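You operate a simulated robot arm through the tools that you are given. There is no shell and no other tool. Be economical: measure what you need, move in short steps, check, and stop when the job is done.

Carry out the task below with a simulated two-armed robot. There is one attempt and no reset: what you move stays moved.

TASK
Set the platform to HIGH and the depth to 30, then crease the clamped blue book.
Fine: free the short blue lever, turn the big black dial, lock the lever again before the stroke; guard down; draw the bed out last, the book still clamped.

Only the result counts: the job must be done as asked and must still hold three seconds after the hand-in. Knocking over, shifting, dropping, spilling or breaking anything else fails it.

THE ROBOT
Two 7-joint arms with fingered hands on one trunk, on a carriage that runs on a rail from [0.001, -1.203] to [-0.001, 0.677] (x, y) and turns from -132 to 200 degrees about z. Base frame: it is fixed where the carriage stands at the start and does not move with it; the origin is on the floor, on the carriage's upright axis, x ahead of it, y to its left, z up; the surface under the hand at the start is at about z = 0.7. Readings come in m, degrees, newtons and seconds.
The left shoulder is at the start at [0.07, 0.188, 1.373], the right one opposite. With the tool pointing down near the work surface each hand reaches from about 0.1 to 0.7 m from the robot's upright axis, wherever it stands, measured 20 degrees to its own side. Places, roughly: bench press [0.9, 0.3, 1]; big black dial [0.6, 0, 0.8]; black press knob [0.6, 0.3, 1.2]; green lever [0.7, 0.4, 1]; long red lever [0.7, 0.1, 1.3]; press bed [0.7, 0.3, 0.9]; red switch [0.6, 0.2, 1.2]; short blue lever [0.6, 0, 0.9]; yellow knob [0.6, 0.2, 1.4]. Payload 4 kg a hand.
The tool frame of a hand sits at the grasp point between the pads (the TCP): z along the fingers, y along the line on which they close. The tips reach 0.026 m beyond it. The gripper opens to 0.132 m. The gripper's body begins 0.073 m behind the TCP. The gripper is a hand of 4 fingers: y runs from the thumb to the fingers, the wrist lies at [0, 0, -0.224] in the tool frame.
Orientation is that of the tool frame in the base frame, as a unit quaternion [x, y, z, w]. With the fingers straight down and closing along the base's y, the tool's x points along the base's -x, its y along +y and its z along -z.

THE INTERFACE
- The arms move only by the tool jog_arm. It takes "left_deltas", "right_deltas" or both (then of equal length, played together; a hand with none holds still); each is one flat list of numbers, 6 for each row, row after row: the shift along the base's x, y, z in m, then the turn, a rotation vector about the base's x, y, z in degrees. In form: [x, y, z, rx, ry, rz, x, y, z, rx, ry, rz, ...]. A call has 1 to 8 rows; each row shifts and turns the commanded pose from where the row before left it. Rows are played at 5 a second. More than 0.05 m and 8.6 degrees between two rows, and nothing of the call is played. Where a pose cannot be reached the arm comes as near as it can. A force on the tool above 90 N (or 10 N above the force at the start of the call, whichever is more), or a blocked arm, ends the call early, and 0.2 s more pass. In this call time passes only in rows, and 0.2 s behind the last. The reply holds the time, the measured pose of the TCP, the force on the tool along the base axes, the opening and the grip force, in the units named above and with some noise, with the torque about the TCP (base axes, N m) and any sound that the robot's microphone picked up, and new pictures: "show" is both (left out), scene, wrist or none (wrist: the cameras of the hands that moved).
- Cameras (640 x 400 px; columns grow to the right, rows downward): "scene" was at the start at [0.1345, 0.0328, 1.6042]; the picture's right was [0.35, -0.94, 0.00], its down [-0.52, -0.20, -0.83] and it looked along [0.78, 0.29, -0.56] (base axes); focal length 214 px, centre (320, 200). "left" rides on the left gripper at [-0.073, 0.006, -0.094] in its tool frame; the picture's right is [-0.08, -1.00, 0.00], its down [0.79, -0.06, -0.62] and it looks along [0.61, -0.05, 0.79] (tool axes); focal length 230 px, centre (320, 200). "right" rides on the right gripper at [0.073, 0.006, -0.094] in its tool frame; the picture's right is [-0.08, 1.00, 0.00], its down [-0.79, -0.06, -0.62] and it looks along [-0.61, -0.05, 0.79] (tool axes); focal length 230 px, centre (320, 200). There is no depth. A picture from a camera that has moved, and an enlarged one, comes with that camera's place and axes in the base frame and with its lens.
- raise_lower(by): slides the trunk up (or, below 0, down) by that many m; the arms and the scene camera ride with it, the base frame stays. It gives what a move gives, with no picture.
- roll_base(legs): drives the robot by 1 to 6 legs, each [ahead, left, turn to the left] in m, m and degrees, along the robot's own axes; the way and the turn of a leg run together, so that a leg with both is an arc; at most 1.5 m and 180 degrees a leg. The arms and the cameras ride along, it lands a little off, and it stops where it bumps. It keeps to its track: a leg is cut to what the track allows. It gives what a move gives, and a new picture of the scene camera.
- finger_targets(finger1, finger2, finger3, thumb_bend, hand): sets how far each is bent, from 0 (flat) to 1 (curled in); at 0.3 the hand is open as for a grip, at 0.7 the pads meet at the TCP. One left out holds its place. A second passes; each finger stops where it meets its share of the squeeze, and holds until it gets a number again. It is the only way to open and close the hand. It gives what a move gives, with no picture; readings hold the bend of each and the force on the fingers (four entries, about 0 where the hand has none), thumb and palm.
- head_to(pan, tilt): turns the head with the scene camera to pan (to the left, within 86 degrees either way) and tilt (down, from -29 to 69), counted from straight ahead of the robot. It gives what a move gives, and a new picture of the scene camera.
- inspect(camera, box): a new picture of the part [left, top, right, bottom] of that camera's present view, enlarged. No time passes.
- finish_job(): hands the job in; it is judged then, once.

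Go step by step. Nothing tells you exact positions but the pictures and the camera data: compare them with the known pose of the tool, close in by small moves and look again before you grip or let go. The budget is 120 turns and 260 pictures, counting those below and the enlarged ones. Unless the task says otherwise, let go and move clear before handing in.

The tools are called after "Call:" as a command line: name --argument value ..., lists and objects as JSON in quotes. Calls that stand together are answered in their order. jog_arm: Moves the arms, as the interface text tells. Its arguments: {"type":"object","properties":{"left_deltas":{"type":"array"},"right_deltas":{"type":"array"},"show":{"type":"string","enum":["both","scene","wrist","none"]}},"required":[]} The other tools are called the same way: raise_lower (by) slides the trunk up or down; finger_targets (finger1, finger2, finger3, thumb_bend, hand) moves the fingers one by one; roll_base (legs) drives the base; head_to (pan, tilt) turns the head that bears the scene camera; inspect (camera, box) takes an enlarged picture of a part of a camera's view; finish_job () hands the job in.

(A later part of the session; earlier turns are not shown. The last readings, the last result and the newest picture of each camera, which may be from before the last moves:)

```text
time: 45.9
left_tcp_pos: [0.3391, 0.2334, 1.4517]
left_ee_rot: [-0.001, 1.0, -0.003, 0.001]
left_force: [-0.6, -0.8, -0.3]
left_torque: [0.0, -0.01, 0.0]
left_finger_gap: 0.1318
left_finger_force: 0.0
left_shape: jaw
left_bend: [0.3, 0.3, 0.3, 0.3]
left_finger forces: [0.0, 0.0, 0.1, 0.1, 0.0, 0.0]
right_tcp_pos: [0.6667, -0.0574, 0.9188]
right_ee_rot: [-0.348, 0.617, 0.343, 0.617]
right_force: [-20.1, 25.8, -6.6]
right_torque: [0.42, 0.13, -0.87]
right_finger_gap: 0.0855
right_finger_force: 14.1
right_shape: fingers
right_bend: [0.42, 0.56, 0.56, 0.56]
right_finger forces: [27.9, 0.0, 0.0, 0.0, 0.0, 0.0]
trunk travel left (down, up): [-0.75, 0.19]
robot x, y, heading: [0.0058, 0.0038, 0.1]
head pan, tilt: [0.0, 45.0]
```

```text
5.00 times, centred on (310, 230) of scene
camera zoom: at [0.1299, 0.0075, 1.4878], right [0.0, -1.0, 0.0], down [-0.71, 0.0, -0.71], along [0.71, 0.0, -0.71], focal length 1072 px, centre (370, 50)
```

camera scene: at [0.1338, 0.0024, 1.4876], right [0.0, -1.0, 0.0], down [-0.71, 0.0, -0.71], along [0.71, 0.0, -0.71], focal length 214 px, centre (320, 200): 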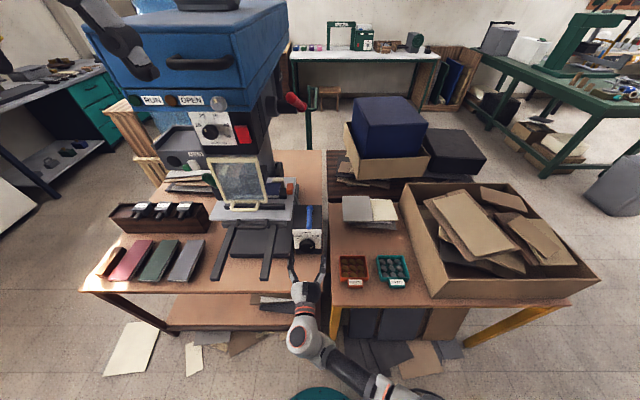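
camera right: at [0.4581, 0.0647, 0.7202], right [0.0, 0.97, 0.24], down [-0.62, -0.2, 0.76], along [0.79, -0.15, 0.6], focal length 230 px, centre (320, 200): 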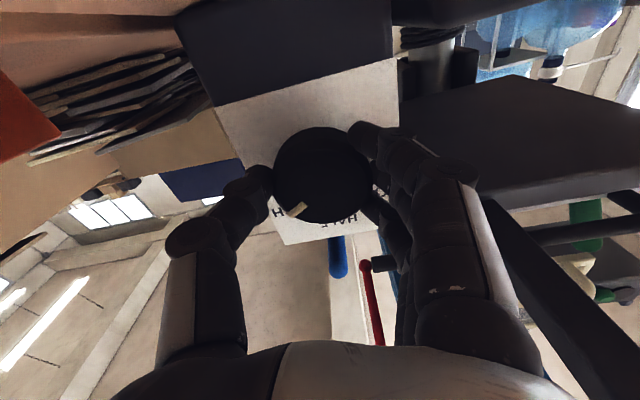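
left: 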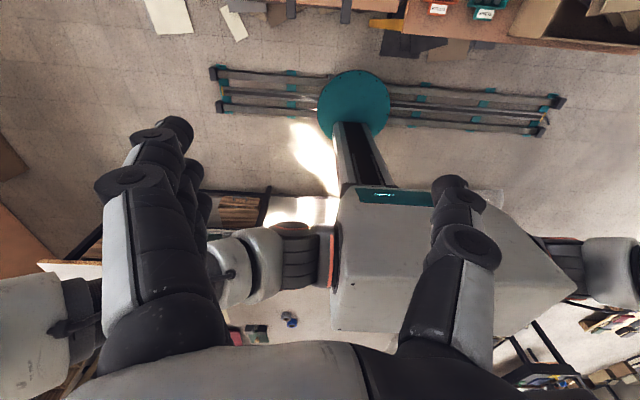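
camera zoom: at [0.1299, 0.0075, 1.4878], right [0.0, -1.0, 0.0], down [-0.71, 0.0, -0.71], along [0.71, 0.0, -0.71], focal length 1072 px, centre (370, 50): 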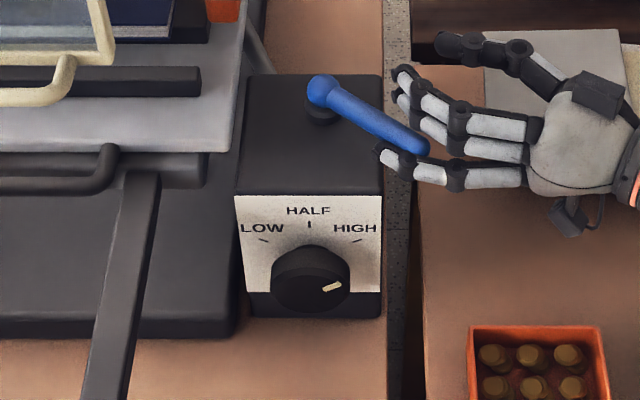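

The lever held firm against 28 N, so it's locked. I'll retract the right hand and bring the left hand, pitching forward, in front of the DEPTH knob at about [0.60, 0.26, 1.243].

Call:
jog_arm --right_deltas '[-0.016, 0.016, 0.004, 0, 0, 0, -0.03, -0.03, 0.003, 0, 0, 0, -0.03, -0.03, 0.01, 0, 0, 0, -0.03, -0.03, 0.02, 0, 0, 0, 0, -0.03, 0.03, 0, 0, 0, 0, -0.02, 0.03, 0, 0, 0, 0, 0, 0, 0, 0, 0, 0, 0, 0, 0, 0, 0]' --left_deltas '[0.011, 0.003, -0.018, 0, -8.2, 0, 0.011, 0.003, -0.018, 0, -8.2, 0, 0.011, 0.003, -0.018, 0, -8.2, 0, 0.011, 0.003, -0.018, 0, -8.2, 0, 0.011, 0.003, -0.018, 0, -8.2, 0, 0.011, 0.003, -0.018, 0, -8.2, 0, 0.011, 0.003, -0.018, 0, -8.2, 0, 0.011, 0.003, -0.018, 0, -8.2, 0]' --show "both"

```text
time: 47.6
left_tcp_pos: [0.4322, 0.2325, 1.3124]
left_ee_rot: [0.016, 0.86, 0.002, 0.51]
left_force: [0.2, 0.3, 0.5]
left_torque: [0.02, -0.01, 0.03]
left_finger_gap: 0.1317
left_finger_force: 0.1
left_shape: jaw
left_bend: [0.3, 0.3, 0.3, 0.3]
left_finger forces: [0.0, 0.1, 0.0, 0.0, 0.0, 0.0]
left hand out of reach, approached as far as the arm can: row 8
right_tcp_pos: [0.5639, -0.191, 1.0156]
right_ee_rot: [-0.345, 0.617, 0.342, 0.619]
right_force: [0.3, 0.1, 0.1]
right_torque: [0.01, 0.03, -0.01]
right_finger_gap: 0.0522
right_finger_force: 0.1
right_shape: fingers
right_bend: [0.56, 0.56, 0.56, 0.56]
right_finger forces: [0.0, 0.1, 0.0, 0.1, 0.0, 0.0]
trunk travel left (down, up): [-0.75, 0.19]
robot x, y, heading: [0.0005, -0.0018, -0.1]
head pan, tilt: [0.0, 45.0]
camera scene: at [0.1324, 0.0, 1.4877], right [0.0, -1.0, 0.0], down [-0.71, 0.0, -0.71], along [0.71, 0.0, -0.71], focal length 214 px, centre (320, 200)
camera right: at [0.5092, -0.2679, 0.9425], right [-0.85, 0.53, 0.07], down [-0.28, -0.55, 0.79], along [0.45, 0.65, 0.61], focal length 230 px, centre (320, 200)
camera left: at [0.3855, 0.2395, 1.422], right [0.01, -1.0, 0.05], down [-0.92, -0.03, -0.39], along [0.39, -0.04, -0.92], focal length 230 px, centre (320, 200)
```

scene: 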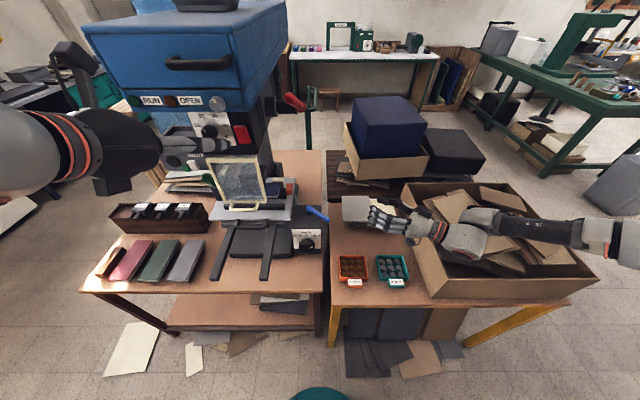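
right: 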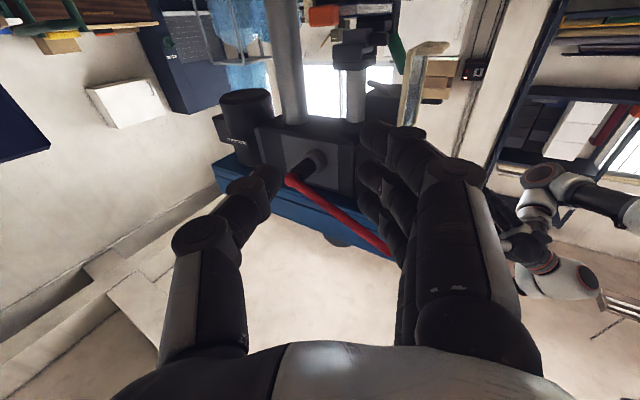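
left: 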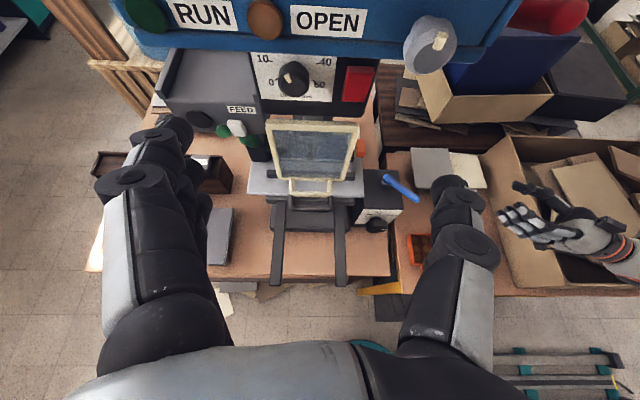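

The left camera now looks at the press front. I'll finish levelling the left hand while moving toward the knob.

Call:
jog_arm --left_deltas '[0.016, 0.007, -0.017, 0, -7.2, 0, 0.016, 0.007, -0.017, 0, -7.2, 0, 0.016, 0.007, -0.017, 0, -7.2, 0, 0.012, 0.007, -0.017, 0, -7.2, 0]' --show "wrist"

Call:
inspect --camera "scene" --box '[100, 60, 340, 210]'

```text
time: 48.6
left_tcp_pos: [0.5144, 0.2503, 1.3184]
left_ee_rot: [0.043, 0.748, 0.006, 0.662]
left_force: [-65.2, -21.7, 35.3]
left_torque: [3.83, -1.81, 5.67]
left_finger_gap: 0.1318
left_finger_force: 0.0
left_shape: jaw
left_bend: [0.18, 0.18, 0.3, 0.3]
left_finger forces: [37.0, 27.1, 0.0, 0.1, 0.5, 0.0]
left hand out of reach, approached as far as the arm can: row 1, 2, 3, 4
right_tcp_pos: [0.5536, -0.1975, 1.0224]
right_ee_rot: [-0.347, 0.612, 0.342, 0.623]
right_force: [-0.4, -0.4, 0.2]
right_torque: [-0.02, -0.03, 0.02]
right_finger_gap: 0.0521
right_finger_force: 0.0
right_shape: fingers
right_bend: [0.56, 0.56, 0.56, 0.56]
right_finger forces: [0.0, 0.1, 0.0, 0.0, 0.2, 0.0]
trunk travel left (down, up): [-0.75, 0.19]
robot x, y, heading: [0.0012, 0.0022, -0.0]
head pan, tilt: [0.0, 45.0]
camera left: at [0.4297, 0.2573, 1.4038], right [-0.05, -1.0, 0.01], down [-0.71, 0.03, -0.7], along [0.7, -0.04, -0.71], focal length 230 px, centre (320, 200)
```

left: 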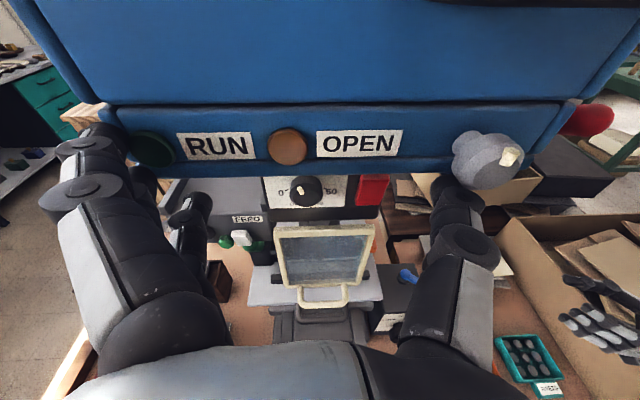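

```text
2.67 times, centred on (220, 135) of scene
camera zoom: at [0.1147, -0.0093, 1.4904], right [0.0, -1.0, -0.01], down [-0.7, 0.01, -0.72], along [0.72, 0.0, -0.7], focal length 572 px, centre (587, 373)
```

zoom: 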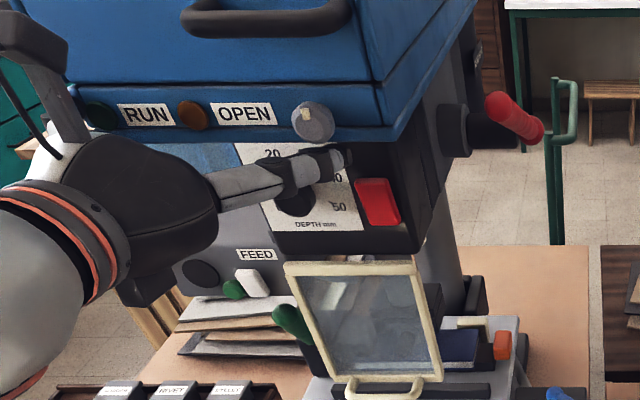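

The fingers are pressing on the blue head because the arm is too folded here. I'll back off, raise the right hand clear, and then roll the base to the right so the left arm gets room.

Call:
jog_arm --left_deltas '[-0.04, 0, 0, 0, 0, 0, -0.016, 0, 0, 0, 7, 0, -0.016, 0, 0, 0, 7, 0, -0.016, 0, 0, 0, 7, 0, -0.016, 0, 0, 0, 5, 0]' --right_deltas '[0, 0, 0.03, 0, 0, 0, 0, 0, 0.03, 0, 0, 0, 0, 0, 0.03, 0, 0, 0, 0, 0, 0.03, 0, 0, 0, 0, 0, 0.03, 0, 0, 0]' --show "scene"

Call:
inspect --camera "scene" --box '[100, 60, 340, 210]'

```text
time: 49.9
left_tcp_pos: [0.4556, 0.2649, 1.3238]
left_ee_rot: [0.038, 0.885, -0.008, 0.463]
left_force: [-0.4, 0.0, 0.6]
left_torque: [0.01, -0.02, 0.01]
left_finger_gap: 0.1325
left_finger_force: 0.0
left_shape: jaw
left_bend: [0.3, 0.3, 0.3, 0.3]
left_finger forces: [0.1, 0.0, 0.0, 0.1, 0.0, 0.1]
left hand out of reach, approached as far as the arm can: row 1
right_tcp_pos: [0.5643, -0.1888, 1.166]
right_ee_rot: [-0.347, 0.618, 0.342, 0.618]
right_force: [0.2, 0.0, -0.2]
right_torque: [0.02, 0.04, 0.01]
right_finger_gap: 0.0521
right_finger_force: 0.1
right_shape: fingers
right_bend: [0.56, 0.56, 0.56, 0.56]
right_finger forces: [0.0, 0.0, 0.0, 0.1, 0.1, 0.0]
trunk travel left (down, up): [-0.75, 0.19]
robot x, y, heading: [0.0004, 0.0011, 0.1]
head pan, tilt: [0.0, 45.0]
camera scene: at [0.1335, 0.0017, 1.4875], right [0.0, -1.0, 0.0], down [-0.71, 0.0, -0.71], along [0.71, 0.0, -0.71], focal length 214 px, centre (320, 200)
```

scene: 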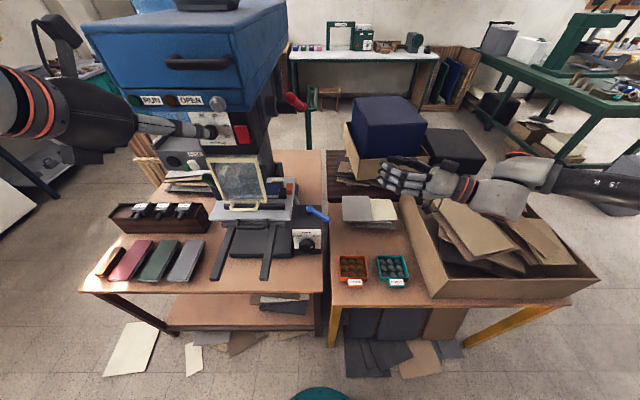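

```text
2.67 times, centred on (220, 135) of scene
camera zoom: at [0.1335, 0.0017, 1.4875], right [0.0, -1.0, 0.0], down [-0.71, 0.0, -0.71], along [0.71, 0.0, -0.71], focal length 572 px, centre (587, 373)
```

zoom: 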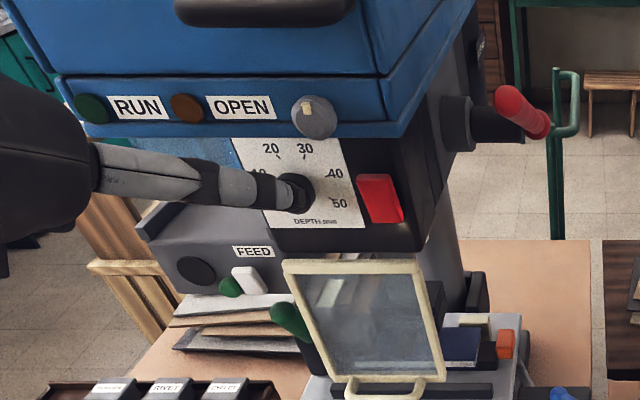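

Call:
jog_arm --left_deltas '[-0.03, 0, 0.01, 0, 7, 0, -0.03, 0, 0.01, 0, 7, 0]' --show "none"

Call:
roll_base --legs '[[0, -0.25, 0]]'

```text
time: 50.5
left_tcp_pos: [0.3951, 0.2607, 1.3455]
left_ee_rot: [0.037, 0.935, -0.011, 0.352]
left_force: [-0.3, 1.2, -0.4]
left_torque: [0.01, 0.02, -0.01]
left_finger_gap: 0.1319
left_finger_force: 0.0
left_shape: jaw
left_bend: [0.3, 0.3, 0.3, 0.3]
left_finger forces: [0.0, 0.0, 0.0, 0.0, 0.1, 0.0]
right_tcp_pos: [0.564, -0.1889, 1.1656]
right_ee_rot: [-0.346, 0.617, 0.342, 0.618]
right_force: [0.5, 0.2, -0.3]
right_torque: [0.03, -0.02, 0.0]
right_finger_gap: 0.0519
right_finger_force: 0.1
right_shape: fingers
right_bend: [0.56, 0.56, 0.56, 0.56]
right_finger forces: [0.1, 0.0, 0.0, 0.0, 0.0, 0.1]
trunk travel left (down, up): [-0.75, 0.19]
robot x, y, heading: [-0.0005, 0.0017, -0.3]
head pan, tilt: [0.0, 45.0]
```

```text
time: 52.3
left_tcp_pos: [0.3952, 0.0138, 1.3449]
left_ee_rot: [0.035, 0.935, -0.012, 0.353]
left_force: [-0.7, 0.1, 0.0]
left_torque: [-0.04, -0.05, -0.04]
left_finger_gap: 0.1323
left_finger_force: 0.2
left_shape: jaw
left_bend: [0.3, 0.3, 0.3, 0.3]
left_finger forces: [0.0, 0.0, 0.0, 0.1, 0.1, 0.0]
right_tcp_pos: [0.5653, -0.4376, 1.1663]
right_ee_rot: [-0.348, 0.617, 0.343, 0.617]
right_force: [-0.2, 0.6, -0.1]
right_torque: [-0.01, -0.01, -0.01]
right_finger_gap: 0.0517
right_finger_force: 0.0
right_shape: fingers
right_bend: [0.56, 0.56, 0.56, 0.56]
right_finger forces: [0.0, 0.0, 0.0, 0.0, 0.0, 0.1]
trunk travel left (down, up): [-0.75, 0.19]
robot x, y, heading: [-0.0012, -0.252, 0.1]
head pan, tilt: [0.0, 45.0]
camera scene: at [0.133, -0.2483, 1.4877], right [0.0, -1.0, 0.0], down [-0.71, 0.0, -0.71], along [0.71, 0.0, -0.71], focal length 214 px, centre (320, 200)
```

scene: 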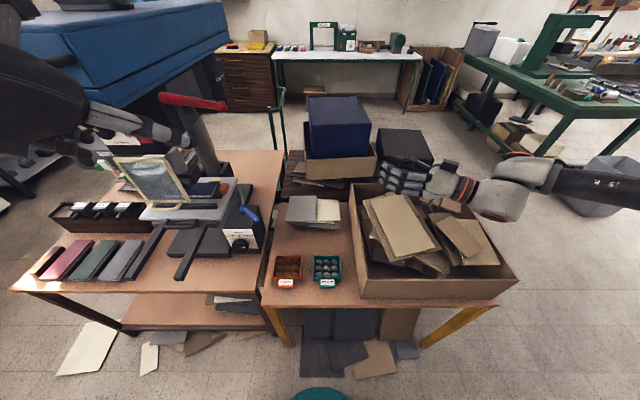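

There's room now. I'll level the left hand and move it left, staying below the blue head, to stage in front of the depth knob.

Call:
jog_arm --left_deltas '[-0.005, 0, -0.045, -0.27, -6.95, 0.56, 0, 0.015, -0.045, -0.27, -6.95, 0.56, 0.005, 0.045, -0.012, -0.27, -6.95, 0.56, 0.01, 0.045, 0, -0.27, -6.95, 0.56, 0.015, 0.045, 0, -0.27, -6.95, 0.56, 0.02, 0.045, 0, -0.27, -6.95, 0.56, 0.02, 0.045, 0, -0.27, -6.95, 0.56, 0.02, 0.006, 0, 0, 0, 0]' --show "both"

```text
time: 54.1
left_tcp_pos: [0.5051, 0.2447, 1.3027]
left_ee_rot: [0.013, 0.732, 0.015, 0.681]
left_force: [-0.6, -0.6, -0.6]
left_torque: [-0.1, 0.01, 0.14]
left_finger_gap: 0.132
left_finger_force: 0.0
left_shape: jaw
left_bend: [0.28, 0.3, 0.3, 0.3]
left_finger forces: [1.4, 0.1, 0.0, 0.0, 0.0, 0.0]
left hand out of reach, approached as far as the arm can: row 2, 3, 4
right_tcp_pos: [0.5663, -0.4398, 1.166]
right_ee_rot: [-0.346, 0.617, 0.343, 0.618]
right_force: [1.3, -0.1, -0.2]
right_torque: [0.0, -0.02, 0.03]
right_finger_gap: 0.052
right_finger_force: 0.1
right_shape: fingers
right_bend: [0.56, 0.56, 0.56, 0.56]
right_finger forces: [0.1, 0.0, 0.0, 0.0, 0.1, 0.1]
trunk travel left (down, up): [-0.75, 0.19]
robot x, y, heading: [-0.0015, -0.2544, 0.1]
head pan, tilt: [0.0, 45.0]
camera scene: at [0.1339, -0.2517, 1.4875], right [0.0, -1.0, 0.0], down [-0.71, 0.0, -0.71], along [0.71, 0.0, -0.71], focal length 214 px, centre (320, 200)
camera left: at [0.4167, 0.2488, 1.3818], right [0.01, -1.0, 0.04], down [-0.67, -0.03, -0.74], along [0.74, -0.02, -0.67], focal length 230 px, centre (320, 200)
```

scene: 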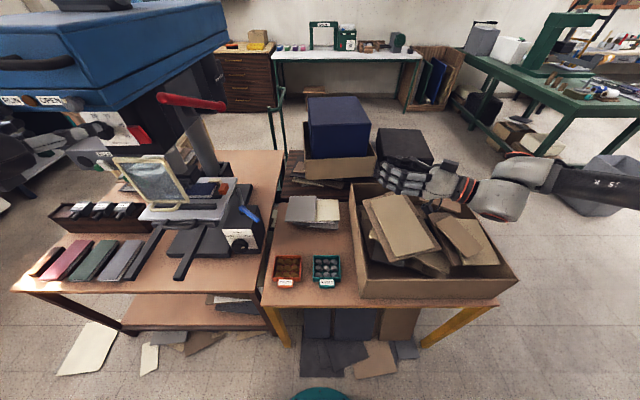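
left: 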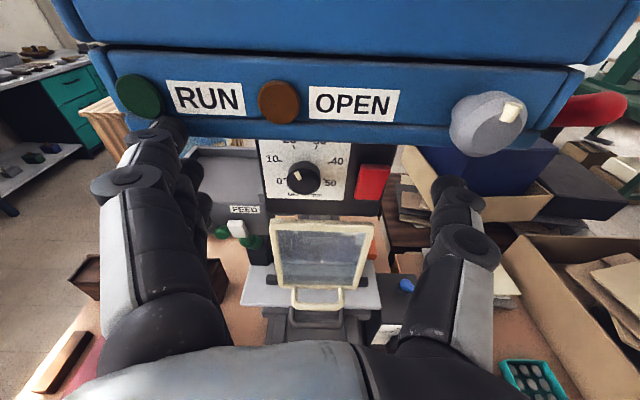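

The hand is slightly too high, with light contact. I'll move back and down in line with the knob at z≈1.24.

Call:
jog_arm --left_deltas '[-0.02, 0, -0.01, 0, 0, 0, 0, 0.004, -0.025, 0, -1.5, 0, 0, 0.006, -0.025, 0, -1.5, 0]' --show "wrist"

Call:
inspect --camera "left" --box '[240, 60, 420, 240]'

```text
time: 54.9
left_tcp_pos: [0.4836, 0.2558, 1.2425]
left_ee_rot: [0.012, 0.714, 0.016, 0.7]
left_force: [0.2, -0.1, -0.9]
left_torque: [0.02, -0.03, -0.03]
left_finger_gap: 0.1321
left_finger_force: 0.2
left_shape: jaw
left_bend: [0.3, 0.3, 0.3, 0.3]
left_finger forces: [0.0, 0.1, 0.1, 0.0, 0.0, 0.0]
right_tcp_pos: [0.5648, -0.437, 1.1662]
right_ee_rot: [-0.346, 0.617, 0.342, 0.618]
right_force: [0.4, 0.1, 0.7]
right_torque: [-0.03, 0.0, 0.01]
right_finger_gap: 0.0517
right_finger_force: 0.1
right_shape: fingers
right_bend: [0.56, 0.56, 0.56, 0.56]
right_finger forces: [0.1, 0.1, 0.0, 0.0, 0.0, 0.0]
trunk travel left (down, up): [-0.75, 0.19]
robot x, y, heading: [0.0015, -0.2508, 0.1]
head pan, tilt: [0.0, 45.0]
camera left: at [0.3916, 0.2604, 1.3167], right [0.01, -1.0, 0.04], down [-0.63, -0.04, -0.78], along [0.78, -0.02, -0.63], focal length 230 px, centre (320, 200)
```

left: 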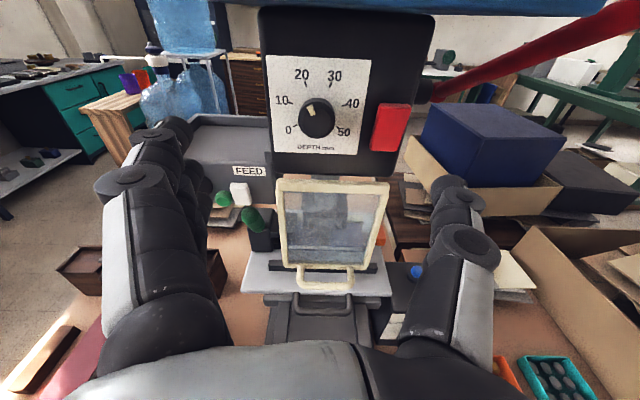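

```text
2.22 times, centred on (330, 150) of left
camera zoom: at [0.3916, 0.2604, 1.3167], right [0.01, -1.0, 0.04], down [-0.63, -0.04, -0.78], along [0.78, -0.02, -0.63], focal length 511 px, centre (298, 311)
```

zoom: 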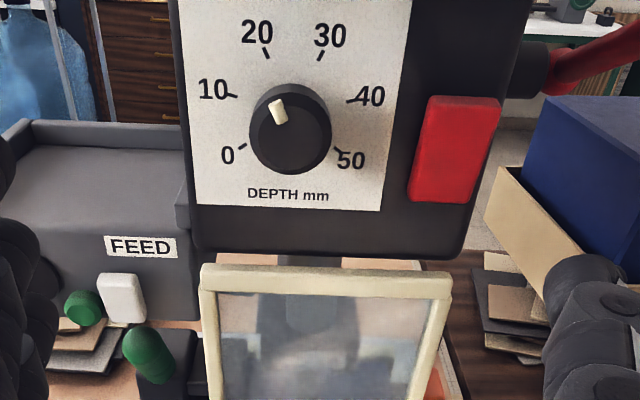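

A clear view of the depth dial. I'll zoom in on the pointer to measure its angle.

Call:
inspect --camera "left" --box '[290, 65, 350, 145]'

```text
5.00 times, centred on (320, 105) of left
camera zoom: at [0.3916, 0.2604, 1.3167], right [0.01, -1.0, 0.04], down [-0.63, -0.04, -0.78], along [0.78, -0.02, -0.63], focal length 1150 px, centre (320, 675)
```

zoom: 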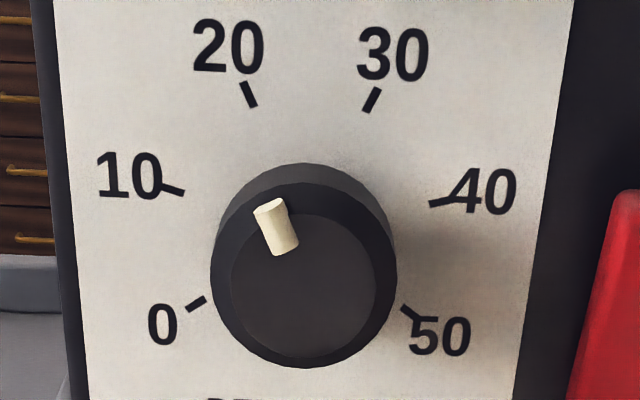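

The knob is about 3 cm across at [0.59, 0.260, 1.243] and its pointer is near 20, so it needs roughly +46 to 50° clockwise. I'll narrow the hand to a thumb and middle-finger pinch, pre-roll -26°, and stage just short of it.

Call:
finger_targets --hand "left" --finger1 0.5 --finger2 0.54 --finger3 0.5 --thumb_bend 0.54

Call:
jog_arm --left_deltas '[0.005, 0.001, 0, -7, 0, 0, 0.005, 0.001, 0, -7, 0, 0, 0.01, 0.001, 0, -7, 0, 0, 0.01, 0.001, 0, -7, 0, 0, 0.02, 0, 0, 0, 0, 0]' --show "wrist"

```text
time: 55.9
left_tcp_pos: [0.4839, 0.2556, 1.2421]
left_ee_rot: [0.011, 0.714, 0.016, 0.7]
left_force: [-0.1, 0.1, 0.1]
left_torque: [-0.01, -0.01, -0.01]
left_finger_gap: 0.0649
left_finger_force: 0.0
left_shape: fingers
left_bend: [0.5, 0.54, 0.5, 0.54]
left_finger forces: [0.1, 0.1, 0.1, 0.1, 0.0, 0.0]
right_tcp_pos: [0.5653, -0.4385, 1.166]
right_ee_rot: [-0.348, 0.616, 0.343, 0.618]
right_force: [0.3, 0.3, -0.3]
right_torque: [0.0, 0.02, 0.02]
right_finger_gap: 0.0523
right_finger_force: 0.0
right_shape: fingers
right_bend: [0.56, 0.56, 0.56, 0.56]
right_finger forces: [0.1, 0.1, 0.0, 0.0, 0.1, 0.1]
trunk travel left (down, up): [-0.75, 0.19]
robot x, y, heading: [0.0011, -0.2544, 0.2]
head pan, tilt: [0.0, 45.0]
```

```text
time: 57.1
left_tcp_pos: [0.5358, 0.2601, 1.2421]
left_ee_rot: [-0.159, 0.697, -0.157, 0.682]
left_force: [0.1, 0.4, 0.7]
left_torque: [-0.01, -0.02, -0.05]
left_finger_gap: 0.065
left_finger_force: 0.1
left_shape: fingers
left_bend: [0.5, 0.54, 0.5, 0.54]
left_finger forces: [0.0, 0.0, 0.0, 0.1, 0.0, 0.0]
right_tcp_pos: [0.5667, -0.4378, 1.1658]
right_ee_rot: [-0.348, 0.617, 0.343, 0.617]
right_force: [0.1, -0.5, -0.3]
right_torque: [-0.02, -0.02, 0.02]
right_finger_gap: 0.0517
right_finger_force: 0.0
right_shape: fingers
right_bend: [0.56, 0.56, 0.56, 0.56]
right_finger forces: [0.0, 0.0, 0.0, 0.0, 0.1, 0.1]
trunk travel left (down, up): [-0.75, 0.19]
robot x, y, heading: [0.0014, -0.2529, -0.2]
head pan, tilt: [0.0, 45.0]
camera left: at [0.4438, 0.2989, 1.3062], right [0.01, -0.86, 0.51], down [-0.63, -0.4, -0.67], along [0.78, -0.31, -0.55], focal length 230 px, centre (320, 200)
```

left: 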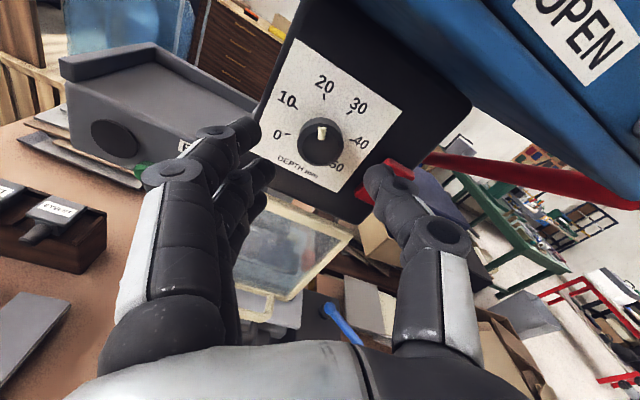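

Call:
finger_targets --hand "left" --finger2 0.57 --thumb_bend 0.57

Call:
jog_arm --left_deltas '[0.015, 0.002, 0.001, 0, 0, 0, 0.014, 0.001, 0, 0, 0, 0, 0.01, 0, 0, 0, 0, 0]' --show "wrist"

```text
time: 58.1
left_tcp_pos: [0.5347, 0.2596, 1.2424]
left_ee_rot: [-0.159, 0.696, -0.158, 0.682]
left_force: [-0.9, 0.3, 0.2]
left_torque: [0.01, 0.0, -0.01]
left_finger_gap: 0.0617
left_finger_force: 0.1
left_shape: fingers
left_bend: [0.5, 0.56, 0.5, 0.56]
left_finger forces: [0.0, 0.0, 0.1, 0.1, 0.0, 0.1]
right_tcp_pos: [0.5644, -0.4386, 1.1663]
right_ee_rot: [-0.346, 0.617, 0.342, 0.618]
right_force: [0.1, -1.1, 0.3]
right_torque: [0.0, -0.01, -0.02]
right_finger_gap: 0.0518
right_finger_force: 0.0
right_shape: fingers
right_bend: [0.56, 0.56, 0.56, 0.56]
right_finger forces: [0.0, 0.0, 0.0, 0.1, 0.1, 0.0]
trunk travel left (down, up): [-0.75, 0.19]
robot x, y, heading: [-0.0013, -0.2524, 0.1]
head pan, tilt: [0.0, 45.0]
```

```text
time: 58.9
left_tcp_pos: [0.5741, 0.2619, 1.2437]
left_ee_rot: [-0.159, 0.696, -0.158, 0.682]
left_force: [1.3, -0.4, -0.1]
left_torque: [-0.03, 0.03, 0.01]
left_finger_gap: 0.0615
left_finger_force: 0.1
left_shape: fingers
left_bend: [0.5, 0.56, 0.5, 0.56]
left_finger forces: [0.0, 0.1, 0.0, 0.0, 0.0, 0.0]
right_tcp_pos: [0.5656, -0.4389, 1.1663]
right_ee_rot: [-0.347, 0.617, 0.342, 0.618]
right_force: [0.3, -0.6, 0.1]
right_torque: [-0.01, -0.02, 0.0]
right_finger_gap: 0.0521
right_finger_force: 0.0
right_shape: fingers
right_bend: [0.56, 0.56, 0.56, 0.56]
right_finger forces: [0.0, 0.1, 0.0, 0.1, 0.0, 0.1]
trunk travel left (down, up): [-0.75, 0.19]
robot x, y, heading: [-0.0014, -0.252, 0.3]
head pan, tilt: [0.0, 45.0]
camera left: at [0.4817, 0.3009, 1.3078], right [0.01, -0.86, 0.5], down [-0.63, -0.39, -0.67], along [0.78, -0.31, -0.55], focal length 230 px, centre (320, 200)
```

left: 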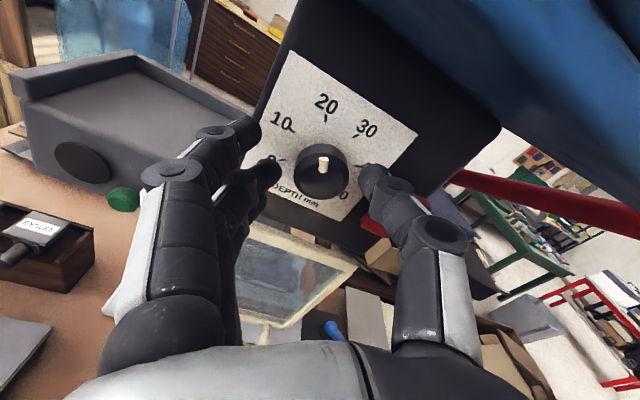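

The knob sits between the thumb and fingers. I'll go in a touch more and pinch it.

Call:
jog_arm --left_deltas '[0.004, 0.001, 0, 0, 0, 0]' --show "none"

Call:
finger_targets --hand "left" --finger2 0.68 --thumb_bend 0.68

Call:
inspect --camera "left" --box '[220, 70, 420, 230]'

```text
time: 59.3
left_tcp_pos: [0.5791, 0.2626, 1.2426]
left_ee_rot: [-0.159, 0.696, -0.158, 0.682]
left_force: [0.6, 0.2, 0.1]
left_torque: [-0.03, 0.0, 0.0]
left_finger_gap: 0.0618
left_finger_force: 0.1
left_shape: fingers
left_bend: [0.5, 0.56, 0.5, 0.56]
left_finger forces: [0.0, 0.1, 0.0, 0.0, 0.0, 0.0]
right_tcp_pos: [0.5651, -0.4386, 1.1671]
right_ee_rot: [-0.346, 0.617, 0.342, 0.618]
right_force: [0.3, -0.3, 0.0]
right_torque: [0.02, 0.03, -0.01]
right_finger_gap: 0.0521
right_finger_force: 0.0
right_shape: fingers
right_bend: [0.56, 0.56, 0.56, 0.56]
right_finger forces: [0.0, 0.0, 0.0, 0.0, 0.1, 0.0]
trunk travel left (down, up): [-0.75, 0.19]
robot x, y, heading: [-0.0011, -0.2527, -0.1]
head pan, tilt: [0.0, 45.0]
```

```text
time: 60.3
left_tcp_pos: [0.5788, 0.2623, 1.243]
left_ee_rot: [-0.158, 0.696, -0.158, 0.682]
left_force: [3.2, -2.5, 4.0]
left_torque: [-0.03, -0.06, 0.04]
left_finger_gap: 0.0543
left_finger_force: 7.3
left_shape: fingers
left_bend: [0.5, 0.62, 0.5, 0.64]
left_finger forces: [0.1, 5.4, 0.0, 0.0, 9.2, 0.0]
right_tcp_pos: [0.5646, -0.4392, 1.1656]
right_ee_rot: [-0.347, 0.616, 0.343, 0.618]
right_force: [-0.6, 0.3, 0.0]
right_torque: [-0.01, 0.01, 0.0]
right_finger_gap: 0.0519
right_finger_force: 0.1
right_shape: fingers
right_bend: [0.56, 0.56, 0.56, 0.56]
right_finger forces: [0.0, 0.1, 0.1, 0.0, 0.0, 0.1]
trunk travel left (down, up): [-0.75, 0.19]
robot x, y, heading: [-0.0011, -0.2501, 0.3]
head pan, tilt: [0.0, 45.0]
```

```text
2.50 times, centred on (320, 150) of left
camera zoom: at [0.486, 0.301, 1.3086], right [0.01, -0.86, 0.5], down [-0.63, -0.39, -0.67], along [0.78, -0.31, -0.55], focal length 575 px, centre (320, 325)
```

zoom: 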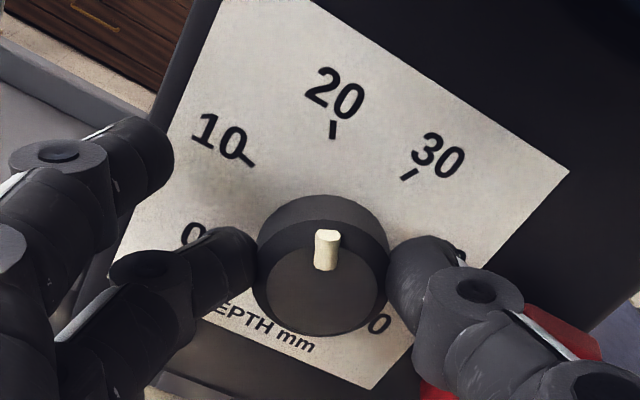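

Pinched well, and the pointer reads 20. I'll turn clockwise about 46°, then check.

Call:
jog_arm --left_deltas '[0, 0, 0, 7.7, 0, 0, 0, 0, 0, 7.7, 0, 0, 0, 0, 0, 7.7, 0, 0, 0, 0, 0, 7.7, 0, 0, 0, 0, 0, 7.7, 0, 0, 0, 0, 0, 7.7, 0, 0]' --show "none"

Call:
inspect --camera "left" --box '[220, 70, 420, 230]'

```text
time: 61.7
left_tcp_pos: [0.5789, 0.2607, 1.2434]
left_ee_rot: [0.123, 0.702, 0.13, 0.69]
left_force: [1.7, -7.8, 3.2]
left_torque: [-0.04, -0.08, -0.13]
left_finger_gap: 0.0544
left_finger_force: 8.1
left_shape: fingers
left_bend: [0.5, 0.62, 0.5, 0.64]
left_finger forces: [0.1, 5.0, 0.0, 0.0, 10.7, 0.0]
right_tcp_pos: [0.5651, -0.4402, 1.1674]
right_ee_rot: [-0.346, 0.616, 0.343, 0.618]
right_force: [0.8, -0.9, -1.4]
right_torque: [0.02, -0.01, -0.01]
right_finger_gap: 0.0521
right_finger_force: 0.1
right_shape: fingers
right_bend: [0.56, 0.56, 0.56, 0.56]
right_finger forces: [0.0, 0.1, 0.0, 0.0, 0.1, 0.0]
trunk travel left (down, up): [-0.75, 0.19]
robot x, y, heading: [-0.0005, -0.2532, -0.1]
head pan, tilt: [0.0, 45.0]
```

```text
2.50 times, centred on (320, 150) of left
camera zoom: at [0.4861, 0.2402, 1.3156], right [0.01, -0.96, -0.28], down [-0.63, 0.21, -0.75], along [0.78, 0.18, -0.6], focal length 575 px, centre (320, 325)
```

zoom: 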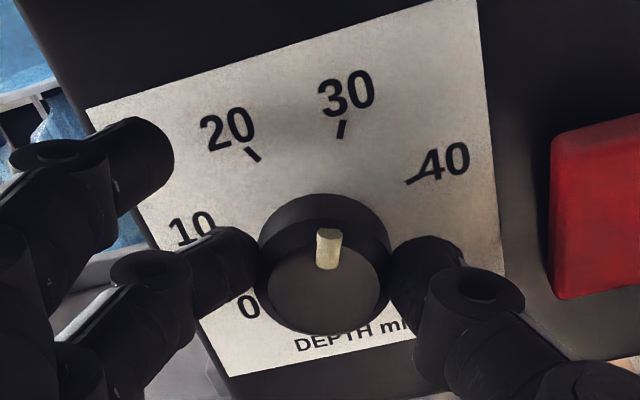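

The pointer is about 8° short of 30. A small extra turn.

Call:
jog_arm --left_deltas '[0, 0, 0, 4, 0, 0, 0, 0, 0, 4, 0, 0]' --show "none"

Call:
inspect --camera "left" --box '[260, 90, 380, 190]'

```text
time: 62.3
left_tcp_pos: [0.5773, 0.2596, 1.2432]
left_ee_rot: [0.171, 0.691, 0.179, 0.679]
left_force: [2.5, -8.7, 1.9]
left_torque: [-0.11, -0.09, -0.14]
left_finger_gap: 0.0548
left_finger_force: 8.3
left_shape: fingers
left_bend: [0.5, 0.62, 0.5, 0.64]
left_finger forces: [0.0, 4.8, 0.0, 0.0, 11.2, 0.0]
right_tcp_pos: [0.5653, -0.4397, 1.1656]
right_ee_rot: [-0.347, 0.616, 0.343, 0.619]
right_force: [-0.3, 0.7, -1.0]
right_torque: [-0.01, 0.01, -0.03]
right_finger_gap: 0.052
right_finger_force: 0.1
right_shape: fingers
right_bend: [0.56, 0.56, 0.56, 0.56]
right_finger forces: [0.0, 0.1, 0.1, 0.0, 0.0, 0.0]
trunk travel left (down, up): [-0.75, 0.19]
robot x, y, heading: [0.0026, -0.2521, 0.1]
head pan, tilt: [0.0, 45.0]
```

```text
4.00 times, centred on (320, 140) of left
camera zoom: at [0.4861, 0.2304, 1.312], right [0.01, -0.91, -0.41], down [-0.63, 0.31, -0.71], along [0.78, 0.26, -0.57], focal length 920 px, centre (320, 440)
```

zoom: 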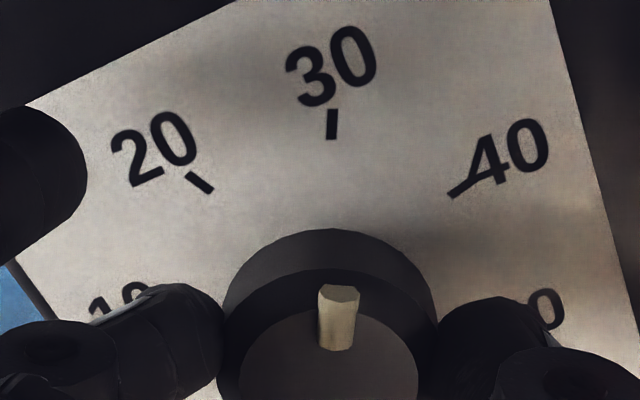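

The pointer is within 2° of the 30 mark. I'll release and back away, then verify.

Call:
finger_targets --hand "left" --finger2 0.55 --thumb_bend 0.55

Call:
jog_arm --left_deltas '[-0.03, 0, 0, 0, 0, 0, -0.03, 0, 0, -7, 0, 0, -0.02, 0, 0, -8, 0, 0, 0, 0, 0, -8, 0, 0, 0, 0, 0, -5, 0, 0]' --show "none"

Call:
inspect --camera "left" --box '[280, 60, 400, 160]'

Call:
inspect --camera "left" --box '[200, 130, 440, 330]'

```text
time: 63.3
left_tcp_pos: [0.5786, 0.2618, 1.2427]
left_ee_rot: [0.171, 0.692, 0.176, 0.679]
left_force: [0.6, 0.1, 0.0]
left_torque: [-0.01, 0.0, 0.01]
left_finger_gap: 0.0623
left_finger_force: 0.0
left_shape: fingers
left_bend: [0.5, 0.55, 0.5, 0.55]
left_finger forces: [0.0, 0.0, 0.0, 0.1, 0.0, 0.0]
right_tcp_pos: [0.5644, -0.4384, 1.1673]
right_ee_rot: [-0.347, 0.617, 0.342, 0.618]
right_force: [0.4, -0.6, -0.3]
right_torque: [-0.02, 0.02, 0.0]
right_finger_gap: 0.0518
right_finger_force: 0.0
right_shape: fingers
right_bend: [0.56, 0.56, 0.56, 0.56]
right_finger forces: [0.0, 0.0, 0.0, 0.0, 0.1, 0.0]
trunk travel left (down, up): [-0.75, 0.19]
robot x, y, heading: [-0.002, -0.2515, 0.2]
head pan, tilt: [0.0, 45.0]
```

```text
time: 64.5
left_tcp_pos: [0.4978, 0.2619, 1.2427]
left_ee_rot: [-0.002, 0.714, 0.005, 0.701]
left_force: [0.2, 0.6, -0.1]
left_torque: [0.01, 0.02, -0.01]
left_finger_gap: 0.0624
left_finger_force: 0.1
left_shape: fingers
left_bend: [0.5, 0.55, 0.5, 0.55]
left_finger forces: [0.0, 0.0, 0.1, 0.0, 0.0, 0.0]
right_tcp_pos: [0.5656, -0.4394, 1.1667]
right_ee_rot: [-0.347, 0.617, 0.342, 0.618]
right_force: [-0.1, -0.1, 0.2]
right_torque: [-0.02, 0.0, 0.03]
right_finger_gap: 0.0522
right_finger_force: 0.1
right_shape: fingers
right_bend: [0.56, 0.56, 0.56, 0.56]
right_finger forces: [0.0, 0.0, 0.0, 0.0, 0.0, 0.1]
trunk travel left (down, up): [-0.75, 0.19]
robot x, y, heading: [-0.0, -0.2538, 0.1]
head pan, tilt: [0.0, 45.0]
```

```text
4.00 times, centred on (340, 110) of left
camera zoom: at [0.4056, 0.2689, 1.3175], right [0.01, -1.0, 0.07], down [-0.63, -0.06, -0.77], along [0.78, -0.04, -0.63], focal length 920 px, centre (240, 560)
```

zoom: 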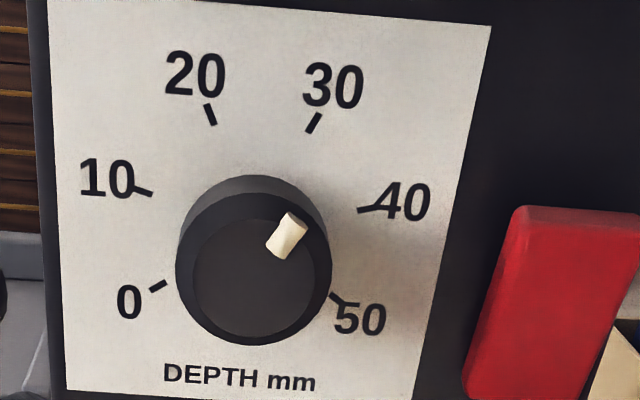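

```text
2.00 times, centred on (320, 230) of left
camera zoom: at [0.4056, 0.2689, 1.3175], right [0.01, -1.0, 0.07], down [-0.63, -0.06, -0.77], along [0.78, -0.04, -0.63], focal length 460 px, centre (320, 140)
```

zoom: 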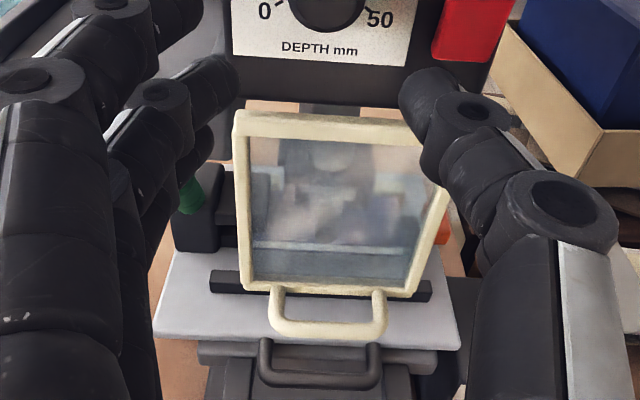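

Depth reads 30. Next is the guard: its handle bar is near [0.58, 0.237, 1.0], so I'll lower the left hand in front of it and look.

Call:
jog_arm --left_deltas '[-0.01, -0.005, -0.045, 0, 0, 0, 0, -0.005, -0.045, 0, 0, 0, 0, -0.005, -0.045, 0, 0, 0, 0, -0.005, -0.045, 0, 0, 0]' --show "wrist"

Call:
head_to --pan 30 --tilt 35

Call:
inspect --camera "scene" --box '[200, 130, 400, 290]'

```text
time: 65.5
left_tcp_pos: [0.4849, 0.2435, 1.0638]
left_ee_rot: [0.0, 0.713, 0.004, 0.701]
left_force: [-0.1, -0.2, -0.4]
left_torque: [0.03, -0.05, 0.0]
left_finger_gap: 0.0625
left_finger_force: 0.0
left_shape: fingers
left_bend: [0.5, 0.55, 0.5, 0.55]
left_finger forces: [0.0, 0.0, 0.0, 0.0, 0.0, 0.0]
right_tcp_pos: [0.5652, -0.4379, 1.1661]
right_ee_rot: [-0.347, 0.617, 0.342, 0.618]
right_force: [-0.4, 0.6, 0.5]
right_torque: [-0.04, 0.02, -0.01]
right_finger_gap: 0.052
right_finger_force: 0.0
right_shape: fingers
right_bend: [0.56, 0.56, 0.56, 0.56]
right_finger forces: [0.1, 0.1, 0.1, 0.1, 0.0, 0.0]
trunk travel left (down, up): [-0.75, 0.19]
robot x, y, heading: [-0.0011, -0.2527, 0.2]
head pan, tilt: [0.0, 45.0]
camera left: at [0.394, 0.2493, 1.138], right [0.01, -1.0, 0.07], down [-0.63, -0.06, -0.77], along [0.78, -0.04, -0.63], focal length 230 px, centre (320, 200)
```

left: 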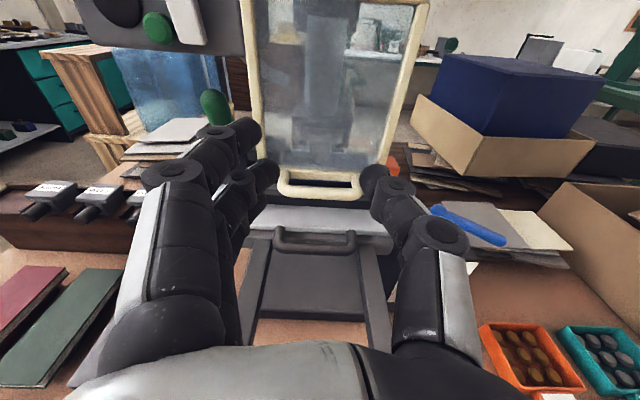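

```text
time: 66.4
left_tcp_pos: [0.4864, 0.2434, 1.0635]
left_ee_rot: [0.0, 0.714, 0.004, 0.7]
left_force: [0.2, -0.4, -0.6]
left_torque: [-0.01, -0.02, -0.01]
left_finger_gap: 0.0622
left_finger_force: 0.1
left_shape: fingers
left_bend: [0.5, 0.55, 0.5, 0.55]
left_finger forces: [0.0, 0.1, 0.0, 0.0, 0.0, 0.1]
right_tcp_pos: [0.5645, -0.4384, 1.1661]
right_ee_rot: [-0.348, 0.616, 0.343, 0.617]
right_force: [0.2, -0.2, 0.0]
right_torque: [-0.02, -0.01, 0.01]
right_finger_gap: 0.0519
right_finger_force: 0.0
right_shape: fingers
right_bend: [0.56, 0.56, 0.56, 0.56]
right_finger forces: [0.1, 0.0, 0.0, 0.1, 0.1, 0.0]
trunk travel left (down, up): [-0.75, 0.19]
robot x, y, heading: [0.0008, -0.2524, 0.1]
head pan, tilt: [30.0, 35.0]
camera scene: at [0.128, -0.2063, 1.5024], right [0.5, -0.87, 0.0], down [-0.5, -0.29, -0.82], along [0.71, 0.41, -0.57], focal length 214 px, centre (320, 200)
```

scene: 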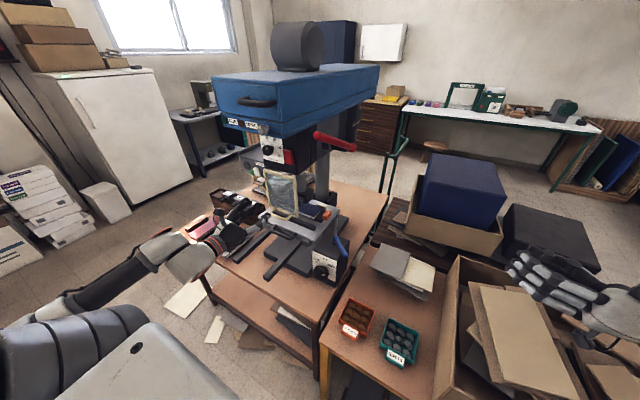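

```text
2.50 times, centred on (300, 210) of scene
camera zoom: at [0.128, -0.2063, 1.5024], right [0.5, -0.87, 0.0], down [-0.5, -0.29, -0.82], along [0.71, 0.41, -0.57], focal length 536 px, centre (370, 175)
```

zoom: 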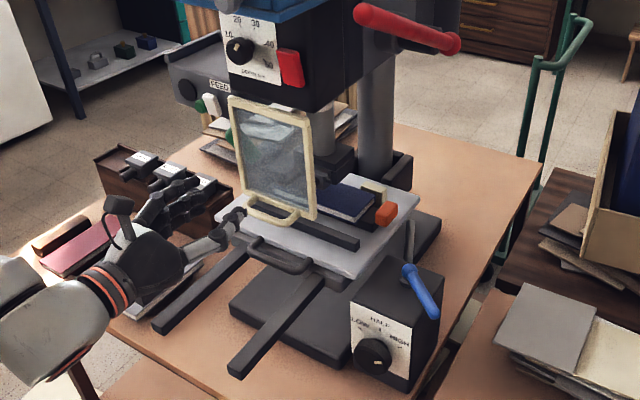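

The guard hangs at about z 1.00–1.15, with its handle loop sticking out forward. I'll close the left fingers, place them above the handle bar, and test gently whether it moves down.

Call:
finger_targets --hand "left" --finger1 0.68 --finger2 0.68 --finger3 0.68 --thumb_bend 0.68

Call:
jog_arm --left_deltas '[0.03, -0.003, 0, 0, 0, 0, 0.03, -0.003, 0, 0, 0, 0, 0.022, 0, 0, 0, 0, 0]' --show "wrist"

Call:
inspect --camera "scene" --box '[240, 160, 360, 260]'

```text
time: 67.4
left_tcp_pos: [0.4859, 0.2423, 1.0641]
left_ee_rot: [0.001, 0.714, 0.004, 0.7]
left_force: [0.7, -0.7, -0.5]
left_torque: [-0.01, 0.01, 0.03]
left_finger_gap: 0.0188
left_finger_force: 0.1
left_shape: fingers
left_bend: [0.68, 0.68, 0.68, 0.68]
left_finger forces: [0.0, 0.0, 0.1, 0.0, 0.1, 0.1]
right_tcp_pos: [0.5646, -0.4382, 1.1659]
right_ee_rot: [-0.348, 0.616, 0.343, 0.618]
right_force: [0.5, -0.1, 0.1]
right_torque: [0.0, 0.0, 0.02]
right_finger_gap: 0.0522
right_finger_force: 0.1
right_shape: fingers
right_bend: [0.56, 0.56, 0.56, 0.56]
right_finger forces: [0.0, 0.0, 0.0, 0.1, 0.1, 0.1]
trunk travel left (down, up): [-0.75, 0.19]
robot x, y, heading: [-0.0005, -0.2502, 0.1]
head pan, tilt: [30.0, 35.0]
```

```text
time: 68.2
left_tcp_pos: [0.5354, 0.2549, 1.0875]
left_ee_rot: [-0.001, 0.714, 0.005, 0.7]
left_force: [-0.1, -0.3, -0.4]
left_torque: [0.01, -0.02, -0.04]
left_finger_gap: 0.0187
left_finger_force: 0.1
left_shape: fingers
left_bend: [0.68, 0.68, 0.68, 0.68]
left_finger forces: [0.0, 0.2, 0.0, 0.0, 0.0, 0.1]
left hand out of reach, approached as far as the arm can: row 1, 2, 3
right_tcp_pos: [0.5651, -0.4384, 1.1662]
right_ee_rot: [-0.347, 0.617, 0.341, 0.618]
right_force: [-0.1, -0.6, 0.3]
right_torque: [-0.02, 0.01, -0.02]
right_finger_gap: 0.0519
right_finger_force: 0.0
right_shape: fingers
right_bend: [0.56, 0.56, 0.56, 0.56]
right_finger forces: [0.0, 0.0, 0.0, 0.0, 0.1, 0.0]
trunk travel left (down, up): [-0.75, 0.19]
robot x, y, heading: [0.0013, -0.2497, -0.1]
head pan, tilt: [30.0, 35.0]
camera left: at [0.4431, 0.2621, 1.1619], right [0.01, -1.0, 0.07], down [-0.63, -0.06, -0.77], along [0.77, -0.04, -0.63], focal length 230 px, centre (320, 200)
```

left: 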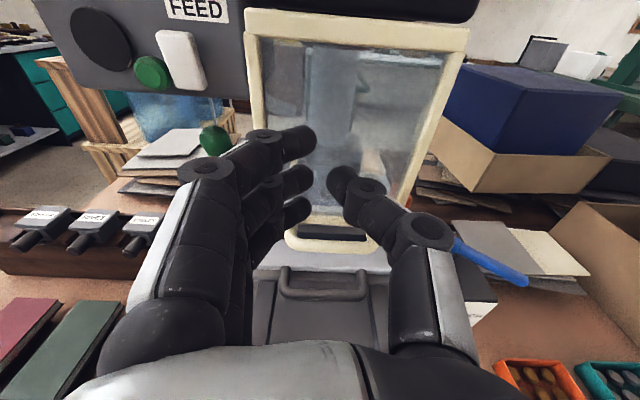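

```text
4.00 times, centred on (300, 210) of scene
camera zoom: at [0.1284, -0.206, 1.5024], right [0.5, -0.87, 0.0], down [-0.5, -0.29, -0.82], along [0.71, 0.41, -0.57], focal length 858 px, centre (400, 160)
```

zoom: 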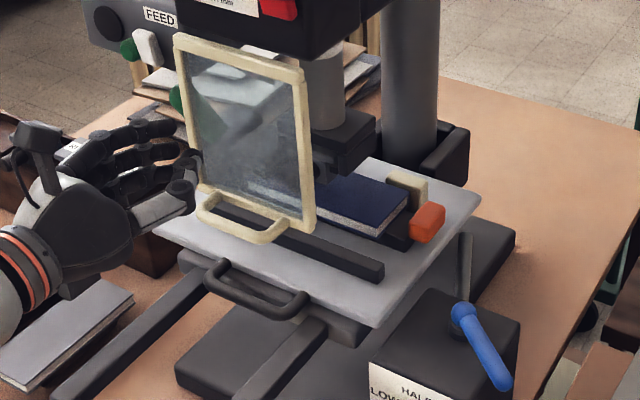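

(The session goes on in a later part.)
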